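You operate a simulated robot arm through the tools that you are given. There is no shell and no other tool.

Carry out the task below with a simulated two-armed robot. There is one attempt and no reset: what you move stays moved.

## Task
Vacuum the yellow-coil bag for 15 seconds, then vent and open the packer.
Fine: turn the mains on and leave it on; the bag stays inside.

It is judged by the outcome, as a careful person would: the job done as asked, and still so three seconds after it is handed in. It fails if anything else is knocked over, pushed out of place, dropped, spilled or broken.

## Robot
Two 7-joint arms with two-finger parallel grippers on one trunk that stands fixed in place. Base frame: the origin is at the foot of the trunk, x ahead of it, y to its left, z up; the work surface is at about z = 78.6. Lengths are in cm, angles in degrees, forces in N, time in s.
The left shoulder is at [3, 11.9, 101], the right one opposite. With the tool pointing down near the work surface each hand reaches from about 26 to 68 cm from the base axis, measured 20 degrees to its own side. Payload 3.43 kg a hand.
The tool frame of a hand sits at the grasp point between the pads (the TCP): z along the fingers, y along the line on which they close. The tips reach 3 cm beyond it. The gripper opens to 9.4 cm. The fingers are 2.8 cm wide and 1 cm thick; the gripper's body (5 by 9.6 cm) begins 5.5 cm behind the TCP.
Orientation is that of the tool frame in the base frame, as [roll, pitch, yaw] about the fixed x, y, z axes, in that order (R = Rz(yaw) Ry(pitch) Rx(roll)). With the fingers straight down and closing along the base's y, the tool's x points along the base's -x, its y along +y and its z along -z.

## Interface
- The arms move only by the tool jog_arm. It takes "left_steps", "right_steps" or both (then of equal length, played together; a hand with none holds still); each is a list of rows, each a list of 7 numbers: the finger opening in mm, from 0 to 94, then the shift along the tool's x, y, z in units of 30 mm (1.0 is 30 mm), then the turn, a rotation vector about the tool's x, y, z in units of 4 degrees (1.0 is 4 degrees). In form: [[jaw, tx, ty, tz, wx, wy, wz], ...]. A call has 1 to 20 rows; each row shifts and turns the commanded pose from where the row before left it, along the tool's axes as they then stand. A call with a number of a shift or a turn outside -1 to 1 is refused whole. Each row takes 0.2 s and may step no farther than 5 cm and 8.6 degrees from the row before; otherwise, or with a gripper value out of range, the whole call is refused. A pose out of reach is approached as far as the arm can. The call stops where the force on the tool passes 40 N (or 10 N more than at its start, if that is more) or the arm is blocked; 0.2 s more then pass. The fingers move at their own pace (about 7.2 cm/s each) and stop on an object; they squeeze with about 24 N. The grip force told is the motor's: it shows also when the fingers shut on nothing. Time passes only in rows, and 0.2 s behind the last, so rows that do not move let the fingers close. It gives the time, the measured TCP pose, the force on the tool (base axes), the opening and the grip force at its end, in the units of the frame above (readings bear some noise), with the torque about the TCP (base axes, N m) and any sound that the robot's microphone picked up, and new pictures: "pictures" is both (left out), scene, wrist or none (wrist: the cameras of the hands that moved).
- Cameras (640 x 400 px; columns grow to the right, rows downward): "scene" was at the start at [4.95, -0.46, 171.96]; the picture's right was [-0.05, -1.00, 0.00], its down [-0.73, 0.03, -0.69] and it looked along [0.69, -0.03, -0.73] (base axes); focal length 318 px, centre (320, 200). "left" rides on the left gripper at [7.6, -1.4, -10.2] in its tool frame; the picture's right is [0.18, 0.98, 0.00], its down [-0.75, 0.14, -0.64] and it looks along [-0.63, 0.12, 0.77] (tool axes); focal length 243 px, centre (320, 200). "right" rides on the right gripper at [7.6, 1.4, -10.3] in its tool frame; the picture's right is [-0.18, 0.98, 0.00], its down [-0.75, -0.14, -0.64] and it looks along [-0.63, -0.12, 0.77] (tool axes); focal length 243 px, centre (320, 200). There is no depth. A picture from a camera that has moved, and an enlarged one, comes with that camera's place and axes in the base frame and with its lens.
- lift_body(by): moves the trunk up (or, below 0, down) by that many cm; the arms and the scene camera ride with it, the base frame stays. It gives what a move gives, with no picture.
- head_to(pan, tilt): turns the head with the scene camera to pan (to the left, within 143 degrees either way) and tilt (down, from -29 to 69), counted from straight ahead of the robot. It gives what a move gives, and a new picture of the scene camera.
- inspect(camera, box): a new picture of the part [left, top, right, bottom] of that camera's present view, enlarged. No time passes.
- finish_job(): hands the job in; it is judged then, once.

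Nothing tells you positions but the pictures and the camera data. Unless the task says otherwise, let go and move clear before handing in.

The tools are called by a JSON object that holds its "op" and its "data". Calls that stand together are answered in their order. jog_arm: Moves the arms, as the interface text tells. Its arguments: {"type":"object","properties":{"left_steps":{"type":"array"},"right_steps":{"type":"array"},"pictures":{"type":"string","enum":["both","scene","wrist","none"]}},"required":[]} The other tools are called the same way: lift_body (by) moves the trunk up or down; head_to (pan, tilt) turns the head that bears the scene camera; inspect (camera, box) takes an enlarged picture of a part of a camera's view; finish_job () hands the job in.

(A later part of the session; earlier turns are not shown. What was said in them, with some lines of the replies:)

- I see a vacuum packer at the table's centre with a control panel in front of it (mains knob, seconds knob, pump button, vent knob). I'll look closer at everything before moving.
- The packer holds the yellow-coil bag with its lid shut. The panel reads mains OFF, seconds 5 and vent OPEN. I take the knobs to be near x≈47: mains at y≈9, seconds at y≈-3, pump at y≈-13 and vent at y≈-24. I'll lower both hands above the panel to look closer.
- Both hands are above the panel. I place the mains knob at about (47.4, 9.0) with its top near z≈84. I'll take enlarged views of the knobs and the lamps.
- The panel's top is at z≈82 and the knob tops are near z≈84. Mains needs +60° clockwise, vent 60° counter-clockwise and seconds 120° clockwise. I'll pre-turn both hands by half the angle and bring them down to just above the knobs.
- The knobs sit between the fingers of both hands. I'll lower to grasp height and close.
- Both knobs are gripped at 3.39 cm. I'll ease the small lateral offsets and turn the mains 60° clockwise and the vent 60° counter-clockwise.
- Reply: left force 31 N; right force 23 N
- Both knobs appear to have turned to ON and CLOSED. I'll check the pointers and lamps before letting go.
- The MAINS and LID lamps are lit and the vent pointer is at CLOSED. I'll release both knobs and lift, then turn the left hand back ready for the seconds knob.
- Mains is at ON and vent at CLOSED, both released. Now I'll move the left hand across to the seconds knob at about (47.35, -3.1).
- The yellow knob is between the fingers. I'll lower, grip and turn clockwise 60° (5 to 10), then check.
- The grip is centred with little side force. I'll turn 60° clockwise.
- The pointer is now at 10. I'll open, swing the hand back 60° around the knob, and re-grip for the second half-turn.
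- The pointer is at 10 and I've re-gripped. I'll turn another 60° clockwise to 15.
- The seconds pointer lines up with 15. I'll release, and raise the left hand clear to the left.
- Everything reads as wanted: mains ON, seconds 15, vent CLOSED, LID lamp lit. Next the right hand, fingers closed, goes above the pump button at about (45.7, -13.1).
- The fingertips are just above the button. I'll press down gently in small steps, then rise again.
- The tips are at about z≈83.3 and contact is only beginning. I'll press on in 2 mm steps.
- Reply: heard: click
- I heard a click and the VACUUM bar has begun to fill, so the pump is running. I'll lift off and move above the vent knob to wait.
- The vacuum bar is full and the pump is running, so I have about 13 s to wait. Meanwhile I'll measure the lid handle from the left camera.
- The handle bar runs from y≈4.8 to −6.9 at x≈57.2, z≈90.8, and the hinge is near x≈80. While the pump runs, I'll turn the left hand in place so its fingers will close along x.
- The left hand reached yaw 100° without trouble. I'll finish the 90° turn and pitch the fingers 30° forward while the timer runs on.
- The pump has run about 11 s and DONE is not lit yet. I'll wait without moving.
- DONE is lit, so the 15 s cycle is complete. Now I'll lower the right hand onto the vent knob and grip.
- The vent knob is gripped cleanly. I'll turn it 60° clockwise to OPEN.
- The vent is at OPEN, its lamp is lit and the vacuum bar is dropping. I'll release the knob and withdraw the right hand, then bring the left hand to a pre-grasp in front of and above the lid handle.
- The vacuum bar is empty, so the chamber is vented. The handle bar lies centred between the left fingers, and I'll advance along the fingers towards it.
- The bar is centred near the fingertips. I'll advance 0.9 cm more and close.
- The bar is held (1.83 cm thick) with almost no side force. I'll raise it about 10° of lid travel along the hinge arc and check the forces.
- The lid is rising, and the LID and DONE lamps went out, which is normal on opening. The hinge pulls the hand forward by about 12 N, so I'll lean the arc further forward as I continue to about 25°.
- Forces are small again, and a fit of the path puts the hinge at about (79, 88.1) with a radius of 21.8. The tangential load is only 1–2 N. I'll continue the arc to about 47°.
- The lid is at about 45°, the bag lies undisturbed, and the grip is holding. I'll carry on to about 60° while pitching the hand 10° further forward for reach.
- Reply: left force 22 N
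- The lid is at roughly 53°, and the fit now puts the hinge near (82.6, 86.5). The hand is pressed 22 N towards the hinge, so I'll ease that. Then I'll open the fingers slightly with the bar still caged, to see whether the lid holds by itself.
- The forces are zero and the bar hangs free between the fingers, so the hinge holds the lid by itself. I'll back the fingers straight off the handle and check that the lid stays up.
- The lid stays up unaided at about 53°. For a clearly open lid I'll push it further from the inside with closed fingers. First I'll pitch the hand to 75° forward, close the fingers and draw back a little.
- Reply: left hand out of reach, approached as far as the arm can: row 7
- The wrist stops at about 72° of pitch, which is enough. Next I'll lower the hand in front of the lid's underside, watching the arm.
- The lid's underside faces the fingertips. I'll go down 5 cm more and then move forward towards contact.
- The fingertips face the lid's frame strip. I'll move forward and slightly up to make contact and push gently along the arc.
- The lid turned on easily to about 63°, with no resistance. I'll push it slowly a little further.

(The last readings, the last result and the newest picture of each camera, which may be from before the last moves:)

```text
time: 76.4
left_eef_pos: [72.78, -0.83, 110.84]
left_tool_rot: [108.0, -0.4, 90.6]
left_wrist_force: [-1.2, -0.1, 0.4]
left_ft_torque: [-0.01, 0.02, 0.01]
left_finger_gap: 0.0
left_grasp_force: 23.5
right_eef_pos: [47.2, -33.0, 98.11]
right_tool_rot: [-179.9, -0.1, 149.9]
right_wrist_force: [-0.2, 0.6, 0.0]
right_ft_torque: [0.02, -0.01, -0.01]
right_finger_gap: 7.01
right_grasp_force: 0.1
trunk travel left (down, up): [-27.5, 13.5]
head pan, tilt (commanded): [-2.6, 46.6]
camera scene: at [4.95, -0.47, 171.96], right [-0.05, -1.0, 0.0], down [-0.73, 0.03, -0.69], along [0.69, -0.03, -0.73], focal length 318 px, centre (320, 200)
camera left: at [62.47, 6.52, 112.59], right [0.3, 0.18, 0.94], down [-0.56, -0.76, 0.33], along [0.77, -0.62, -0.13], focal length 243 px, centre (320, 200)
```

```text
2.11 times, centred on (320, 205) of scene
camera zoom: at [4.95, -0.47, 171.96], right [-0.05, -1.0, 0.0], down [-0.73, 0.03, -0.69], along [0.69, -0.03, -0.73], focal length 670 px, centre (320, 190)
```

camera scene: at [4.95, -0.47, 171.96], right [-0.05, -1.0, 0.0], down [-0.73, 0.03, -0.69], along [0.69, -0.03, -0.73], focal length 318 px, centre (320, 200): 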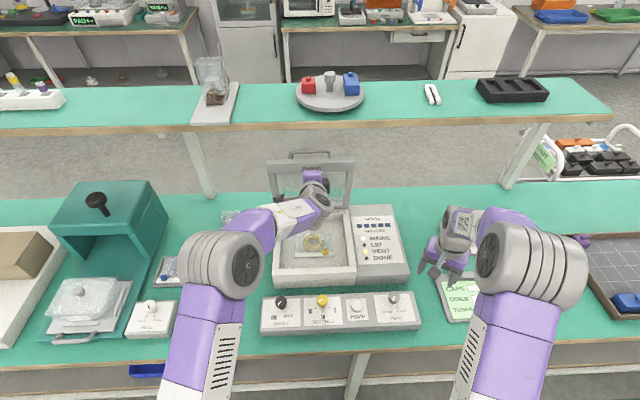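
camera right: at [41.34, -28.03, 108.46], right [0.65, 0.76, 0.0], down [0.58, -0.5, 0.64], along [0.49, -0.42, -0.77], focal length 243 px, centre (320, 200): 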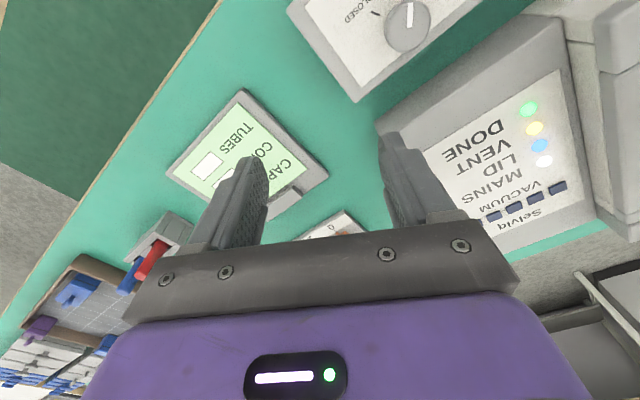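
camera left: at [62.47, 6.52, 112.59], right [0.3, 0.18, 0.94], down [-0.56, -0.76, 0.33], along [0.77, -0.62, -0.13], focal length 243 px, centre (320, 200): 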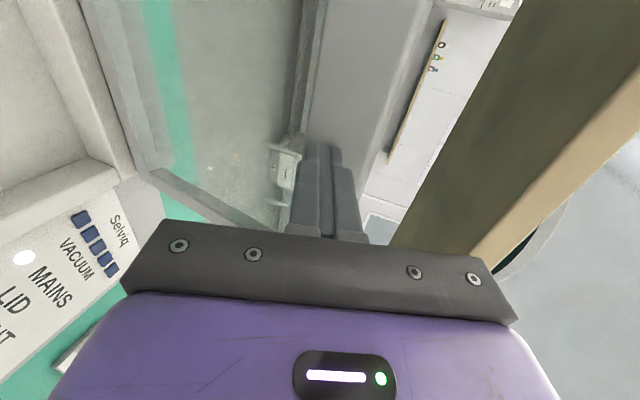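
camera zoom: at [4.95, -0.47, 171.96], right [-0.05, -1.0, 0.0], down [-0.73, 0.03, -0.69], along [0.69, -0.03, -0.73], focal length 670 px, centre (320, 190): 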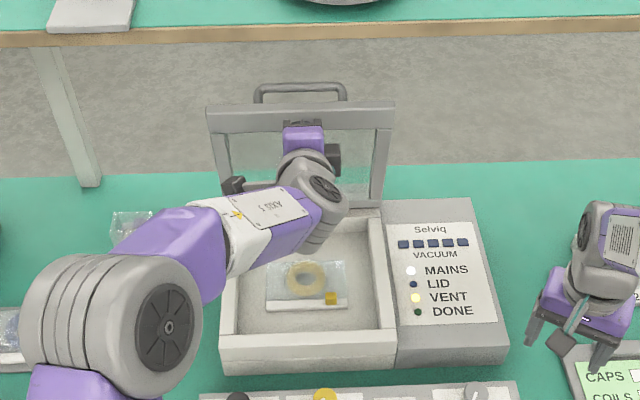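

The lid stands at about 75°, and the bag is flat in the chamber. I'll now draw the left hand straight back, away from the lid.

{"op": "jog_arm", "data": {"left_steps": [[0, 0, -0.1, -0.4, 0, 0, 0], [0, 0, -0.216, -0.805, 0, 0, 0], [0, 0, -0.216, -0.805, 0, 0, 0], [0, 0, -0.216, -0.805, 0, 0, 0], [0, 0, -0.216, -0.805, 0, 0, 0]], "pictures": "both"}}

{"op": "inspect", "data": {"camera": "scene", "box": [200, 110, 440, 300]}}

```text
time: 77.6
left_eef_pos: [61.39, -0.93, 111.65]
left_tool_rot: [107.9, -0.3, 90.8]
left_wrist_force: [-0.2, 0.6, -0.3]
left_ft_torque: [0.01, 0.02, -0.03]
left_finger_gap: 0.0
left_grasp_force: 23.9
right_eef_pos: [47.1, -33.11, 98.16]
right_tool_rot: [180.0, 0.0, 149.8]
right_wrist_force: [-0.1, 0.3, -0.8]
right_ft_torque: [-0.02, -0.02, 0.0]
right_finger_gap: 7.0
right_grasp_force: 0.1
trunk travel left (down, up): [-27.5, 13.5]
head pan, tilt (commanded): [-2.6, 46.6]
camera scene: at [4.89, -0.46, 171.97], right [-0.05, -1.0, 0.0], down [-0.73, 0.03, -0.69], along [0.69, -0.03, -0.73], focal length 318 px, centre (320, 200)
camera left: at [51.16, 6.44, 113.23], right [0.3, 0.18, 0.94], down [-0.56, -0.76, 0.33], along [0.77, -0.62, -0.13], focal length 243 px, centre (320, 200)
```

scene: 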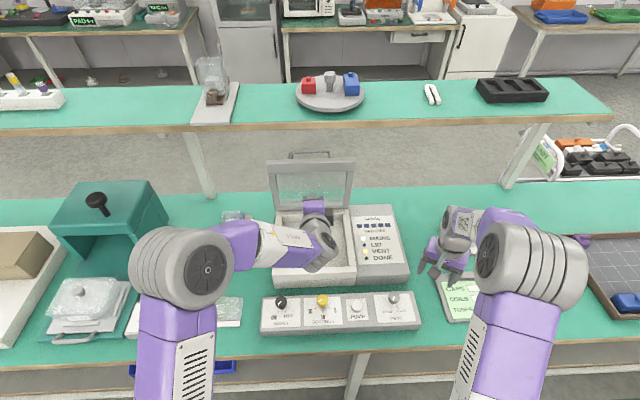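
left: 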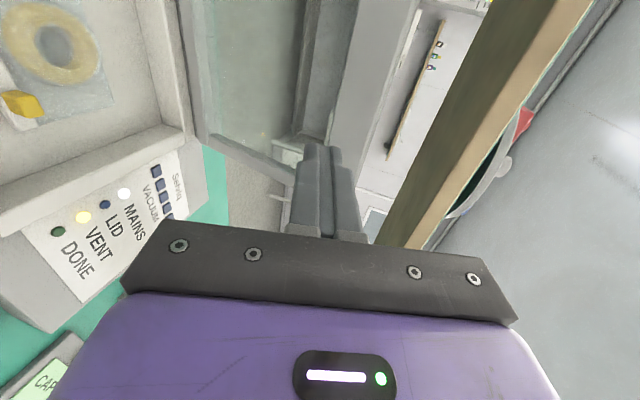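

```text
2.11 times, centred on (320, 205) of scene
camera zoom: at [4.89, -0.46, 171.97], right [-0.05, -1.0, 0.0], down [-0.73, 0.03, -0.69], along [0.69, -0.03, -0.73], focal length 670 px, centre (320, 190)
```

zoom: 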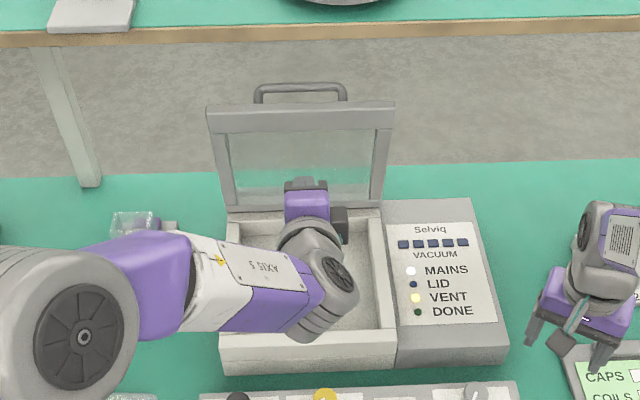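

The lid holds. I'll lift the left hand and move it left and back, clear of the packer.

{"op": "jog_arm", "data": {"left_steps": [[0, 0, 0.725, -0.194, 0, 0, 0], [0, 0, 0.725, -0.194, 0, 0, 0], [0, 0, 0.725, -0.194, 0, 0, 0], [0, 0, 0.725, -0.194, 0, 0, 0], [0, 0.7, -0.173, -0.644, 0, 0, 0], [0, 0.7, -0.173, -0.644, 0, 0, 0], [0, 0.7, -0.173, -0.644, 0, 0, 0], [0, 0.7, -0.173, -0.644, 0, 0, 0], [0, 0.7, -0.173, -0.644, 0, 0, 0], [0, 0.7, -0.173, -0.644, 0, 0, 0]], "pictures": "scene"}}

{"op": "inspect", "data": {"camera": "scene", "box": [200, 110, 440, 300]}}

```text
time: 79.8
left_eef_pos: [49.75, 11.41, 121.19]
left_tool_rot: [107.9, -0.2, 90.8]
left_wrist_force: [1.2, 0.4, 0.1]
left_ft_torque: [0.04, 0.02, 0.02]
left_finger_gap: 0.0
left_grasp_force: 23.9
right_eef_pos: [47.12, -33.01, 98.24]
right_tool_rot: [180.0, 0.0, 149.9]
right_wrist_force: [-0.4, 0.3, -0.6]
right_ft_torque: [-0.02, -0.01, 0.01]
right_finger_gap: 6.99
right_grasp_force: 0.0
trunk travel left (down, up): [-27.5, 13.5]
head pan, tilt (commanded): [-2.6, 46.6]
camera scene: at [4.85, -0.42, 171.97], right [-0.04, -1.0, 0.0], down [-0.73, 0.03, -0.69], along [0.69, -0.03, -0.73], focal length 318 px, centre (320, 200)
```

scene: 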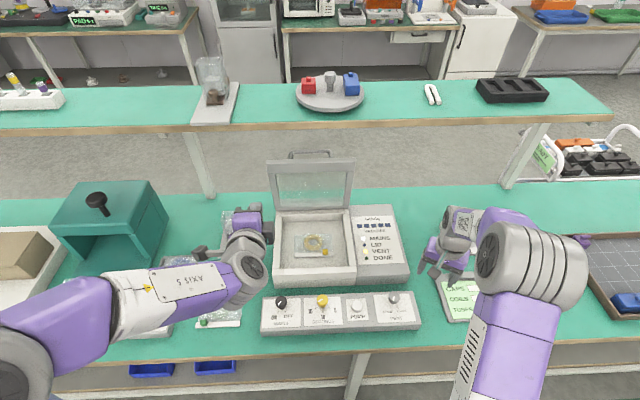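

```text
2.11 times, centred on (320, 205) of scene
camera zoom: at [4.85, -0.42, 171.97], right [-0.04, -1.0, 0.0], down [-0.73, 0.03, -0.69], along [0.69, -0.03, -0.73], focal length 670 px, centre (320, 190)
```

zoom: 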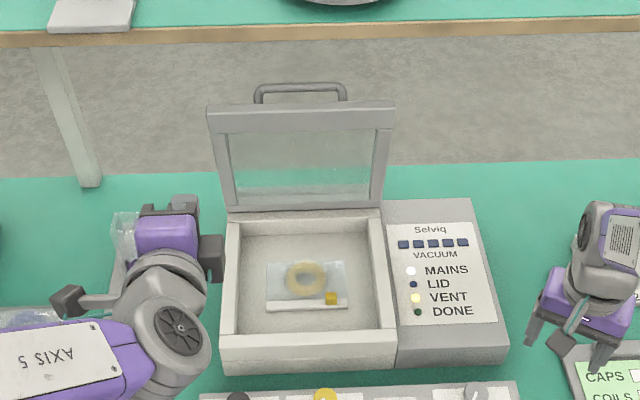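

Both hands are clear. The lid is open, the bag is inside and MAINS is lit. I'll take one last look at the panel and the surroundings before handing in.

{"op": "inspect", "data": {"camera": "scene", "box": [250, 280, 430, 340]}}

{"op": "jog_arm", "data": {"left_steps": [[40, 0, 0, 0, 0, 0, 0], [40, 0, 0, 0, 0, 0, 0], [40, 0, 0, 0, 0, 0, 0], [40, 0, 0, 0, 0, 0, 0], [40, 0, 0, 0, 0, 0, 0], [40, 0, 0, 0, 0, 0, 0], [40, 0, 0, 0, 0, 0, 0], [40, 0, 0, 0, 0, 0, 0], [40, 0, 0, 0, 0, 0, 0], [40, 0, 0, 0, 0, 0, 0]], "pictures": "both"}}

{"op": "inspect", "data": {"camera": "scene", "box": [200, 110, 440, 300]}}

```text
3.56 times, centred on (340, 310) of scene
camera zoom: at [4.85, -0.42, 171.97], right [-0.04, -1.0, 0.0], down [-0.73, 0.03, -0.69], along [0.69, -0.03, -0.73], focal length 1132 px, centre (249, -191)
```

zoom: 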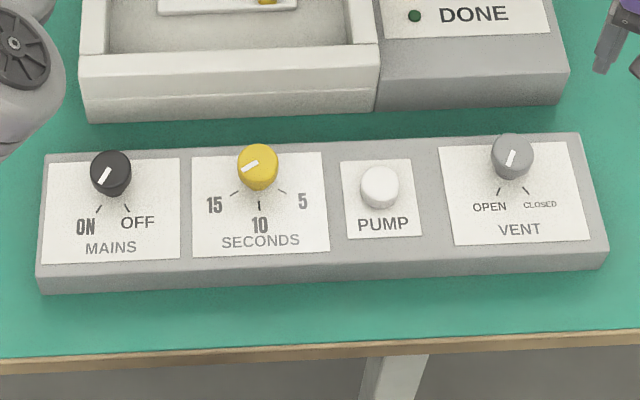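

```text
time: 82.0
left_eef_pos: [49.83, 11.38, 121.24]
left_tool_rot: [108.0, -0.3, 90.7]
left_wrist_force: [0.9, -1.3, -0.4]
left_ft_torque: [0.0, 0.0, -0.03]
left_finger_gap: 4.0
left_grasp_force: 0.0
right_eef_pos: [47.09, -32.94, 98.25]
right_tool_rot: [180.0, -0.1, 149.8]
right_wrist_force: [0.7, 0.4, -0.3]
right_ft_torque: [0.0, 0.03, 0.0]
right_finger_gap: 7.0
right_grasp_force: 0.2
trunk travel left (down, up): [-27.5, 13.5]
head pan, tilt (commanded): [-2.6, 46.6]
camera scene: at [4.95, -0.46, 171.96], right [-0.05, -1.0, 0.0], down [-0.73, 0.03, -0.69], along [0.69, -0.03, -0.73], focal length 318 px, centre (320, 200)
camera left: at [39.6, 18.79, 122.93], right [0.3, 0.18, 0.94], down [-0.56, -0.76, 0.33], along [0.77, -0.62, -0.13], focal length 243 px, centre (320, 200)
```

scene: 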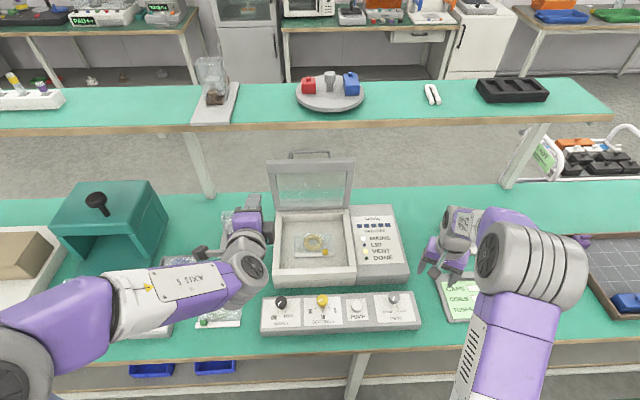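
left: 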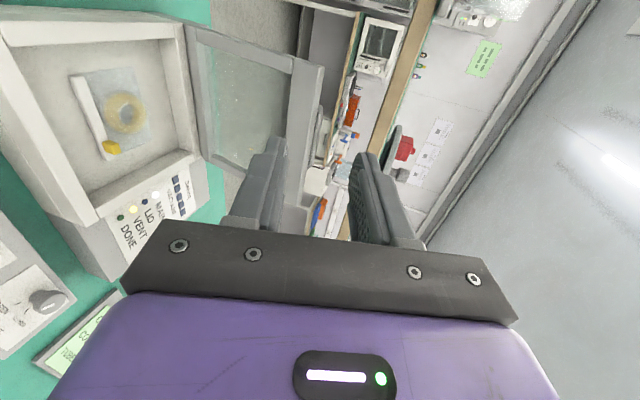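

```text
2.11 times, centred on (320, 205) of scene
camera zoom: at [4.95, -0.46, 171.96], right [-0.05, -1.0, 0.0], down [-0.73, 0.03, -0.69], along [0.69, -0.03, -0.73], focal length 670 px, centre (320, 190)
```

zoom: 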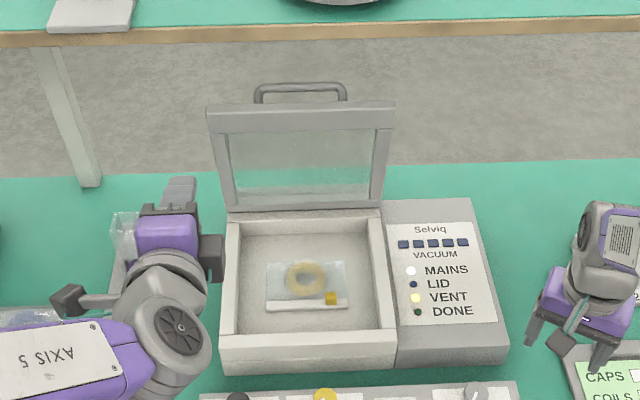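

Mains is ON, seconds at 15 and vent OPEN. The lid stood still at about 75° through the wait, the yellow-coil bag lies inside, and nothing else appears to have been moved. I'm handing the job in.

{"op": "finish_job", "data": {}}

```text
The job is handed in.
```

The yellow-coil bag has been vacuumed for the full 15 seconds. The packer is now vented and open, with the bag still lying flat inside.

- **Vacuum:** I turned the mains on, set the seconds knob from 5 to 15, closed the vent and pressed the pump. The vacuum bar filled, and the DONE lamp came on about 15 seconds later.
- **Vent:** I turned the vent back to OPEN, and the vacuum bar dropped to empty before I touched the lid.
- **Lid:** I raised it by the handle to about 53°, where it stayed up by itself. I then pushed it to about 75°, and it held there for several seconds before I handed in.
- **Mains:** Left on.

Both hands were clear of the packer at the end. I saw nothing else knocked over or moved, though the left arm partly hid the left side of the table in the last view.
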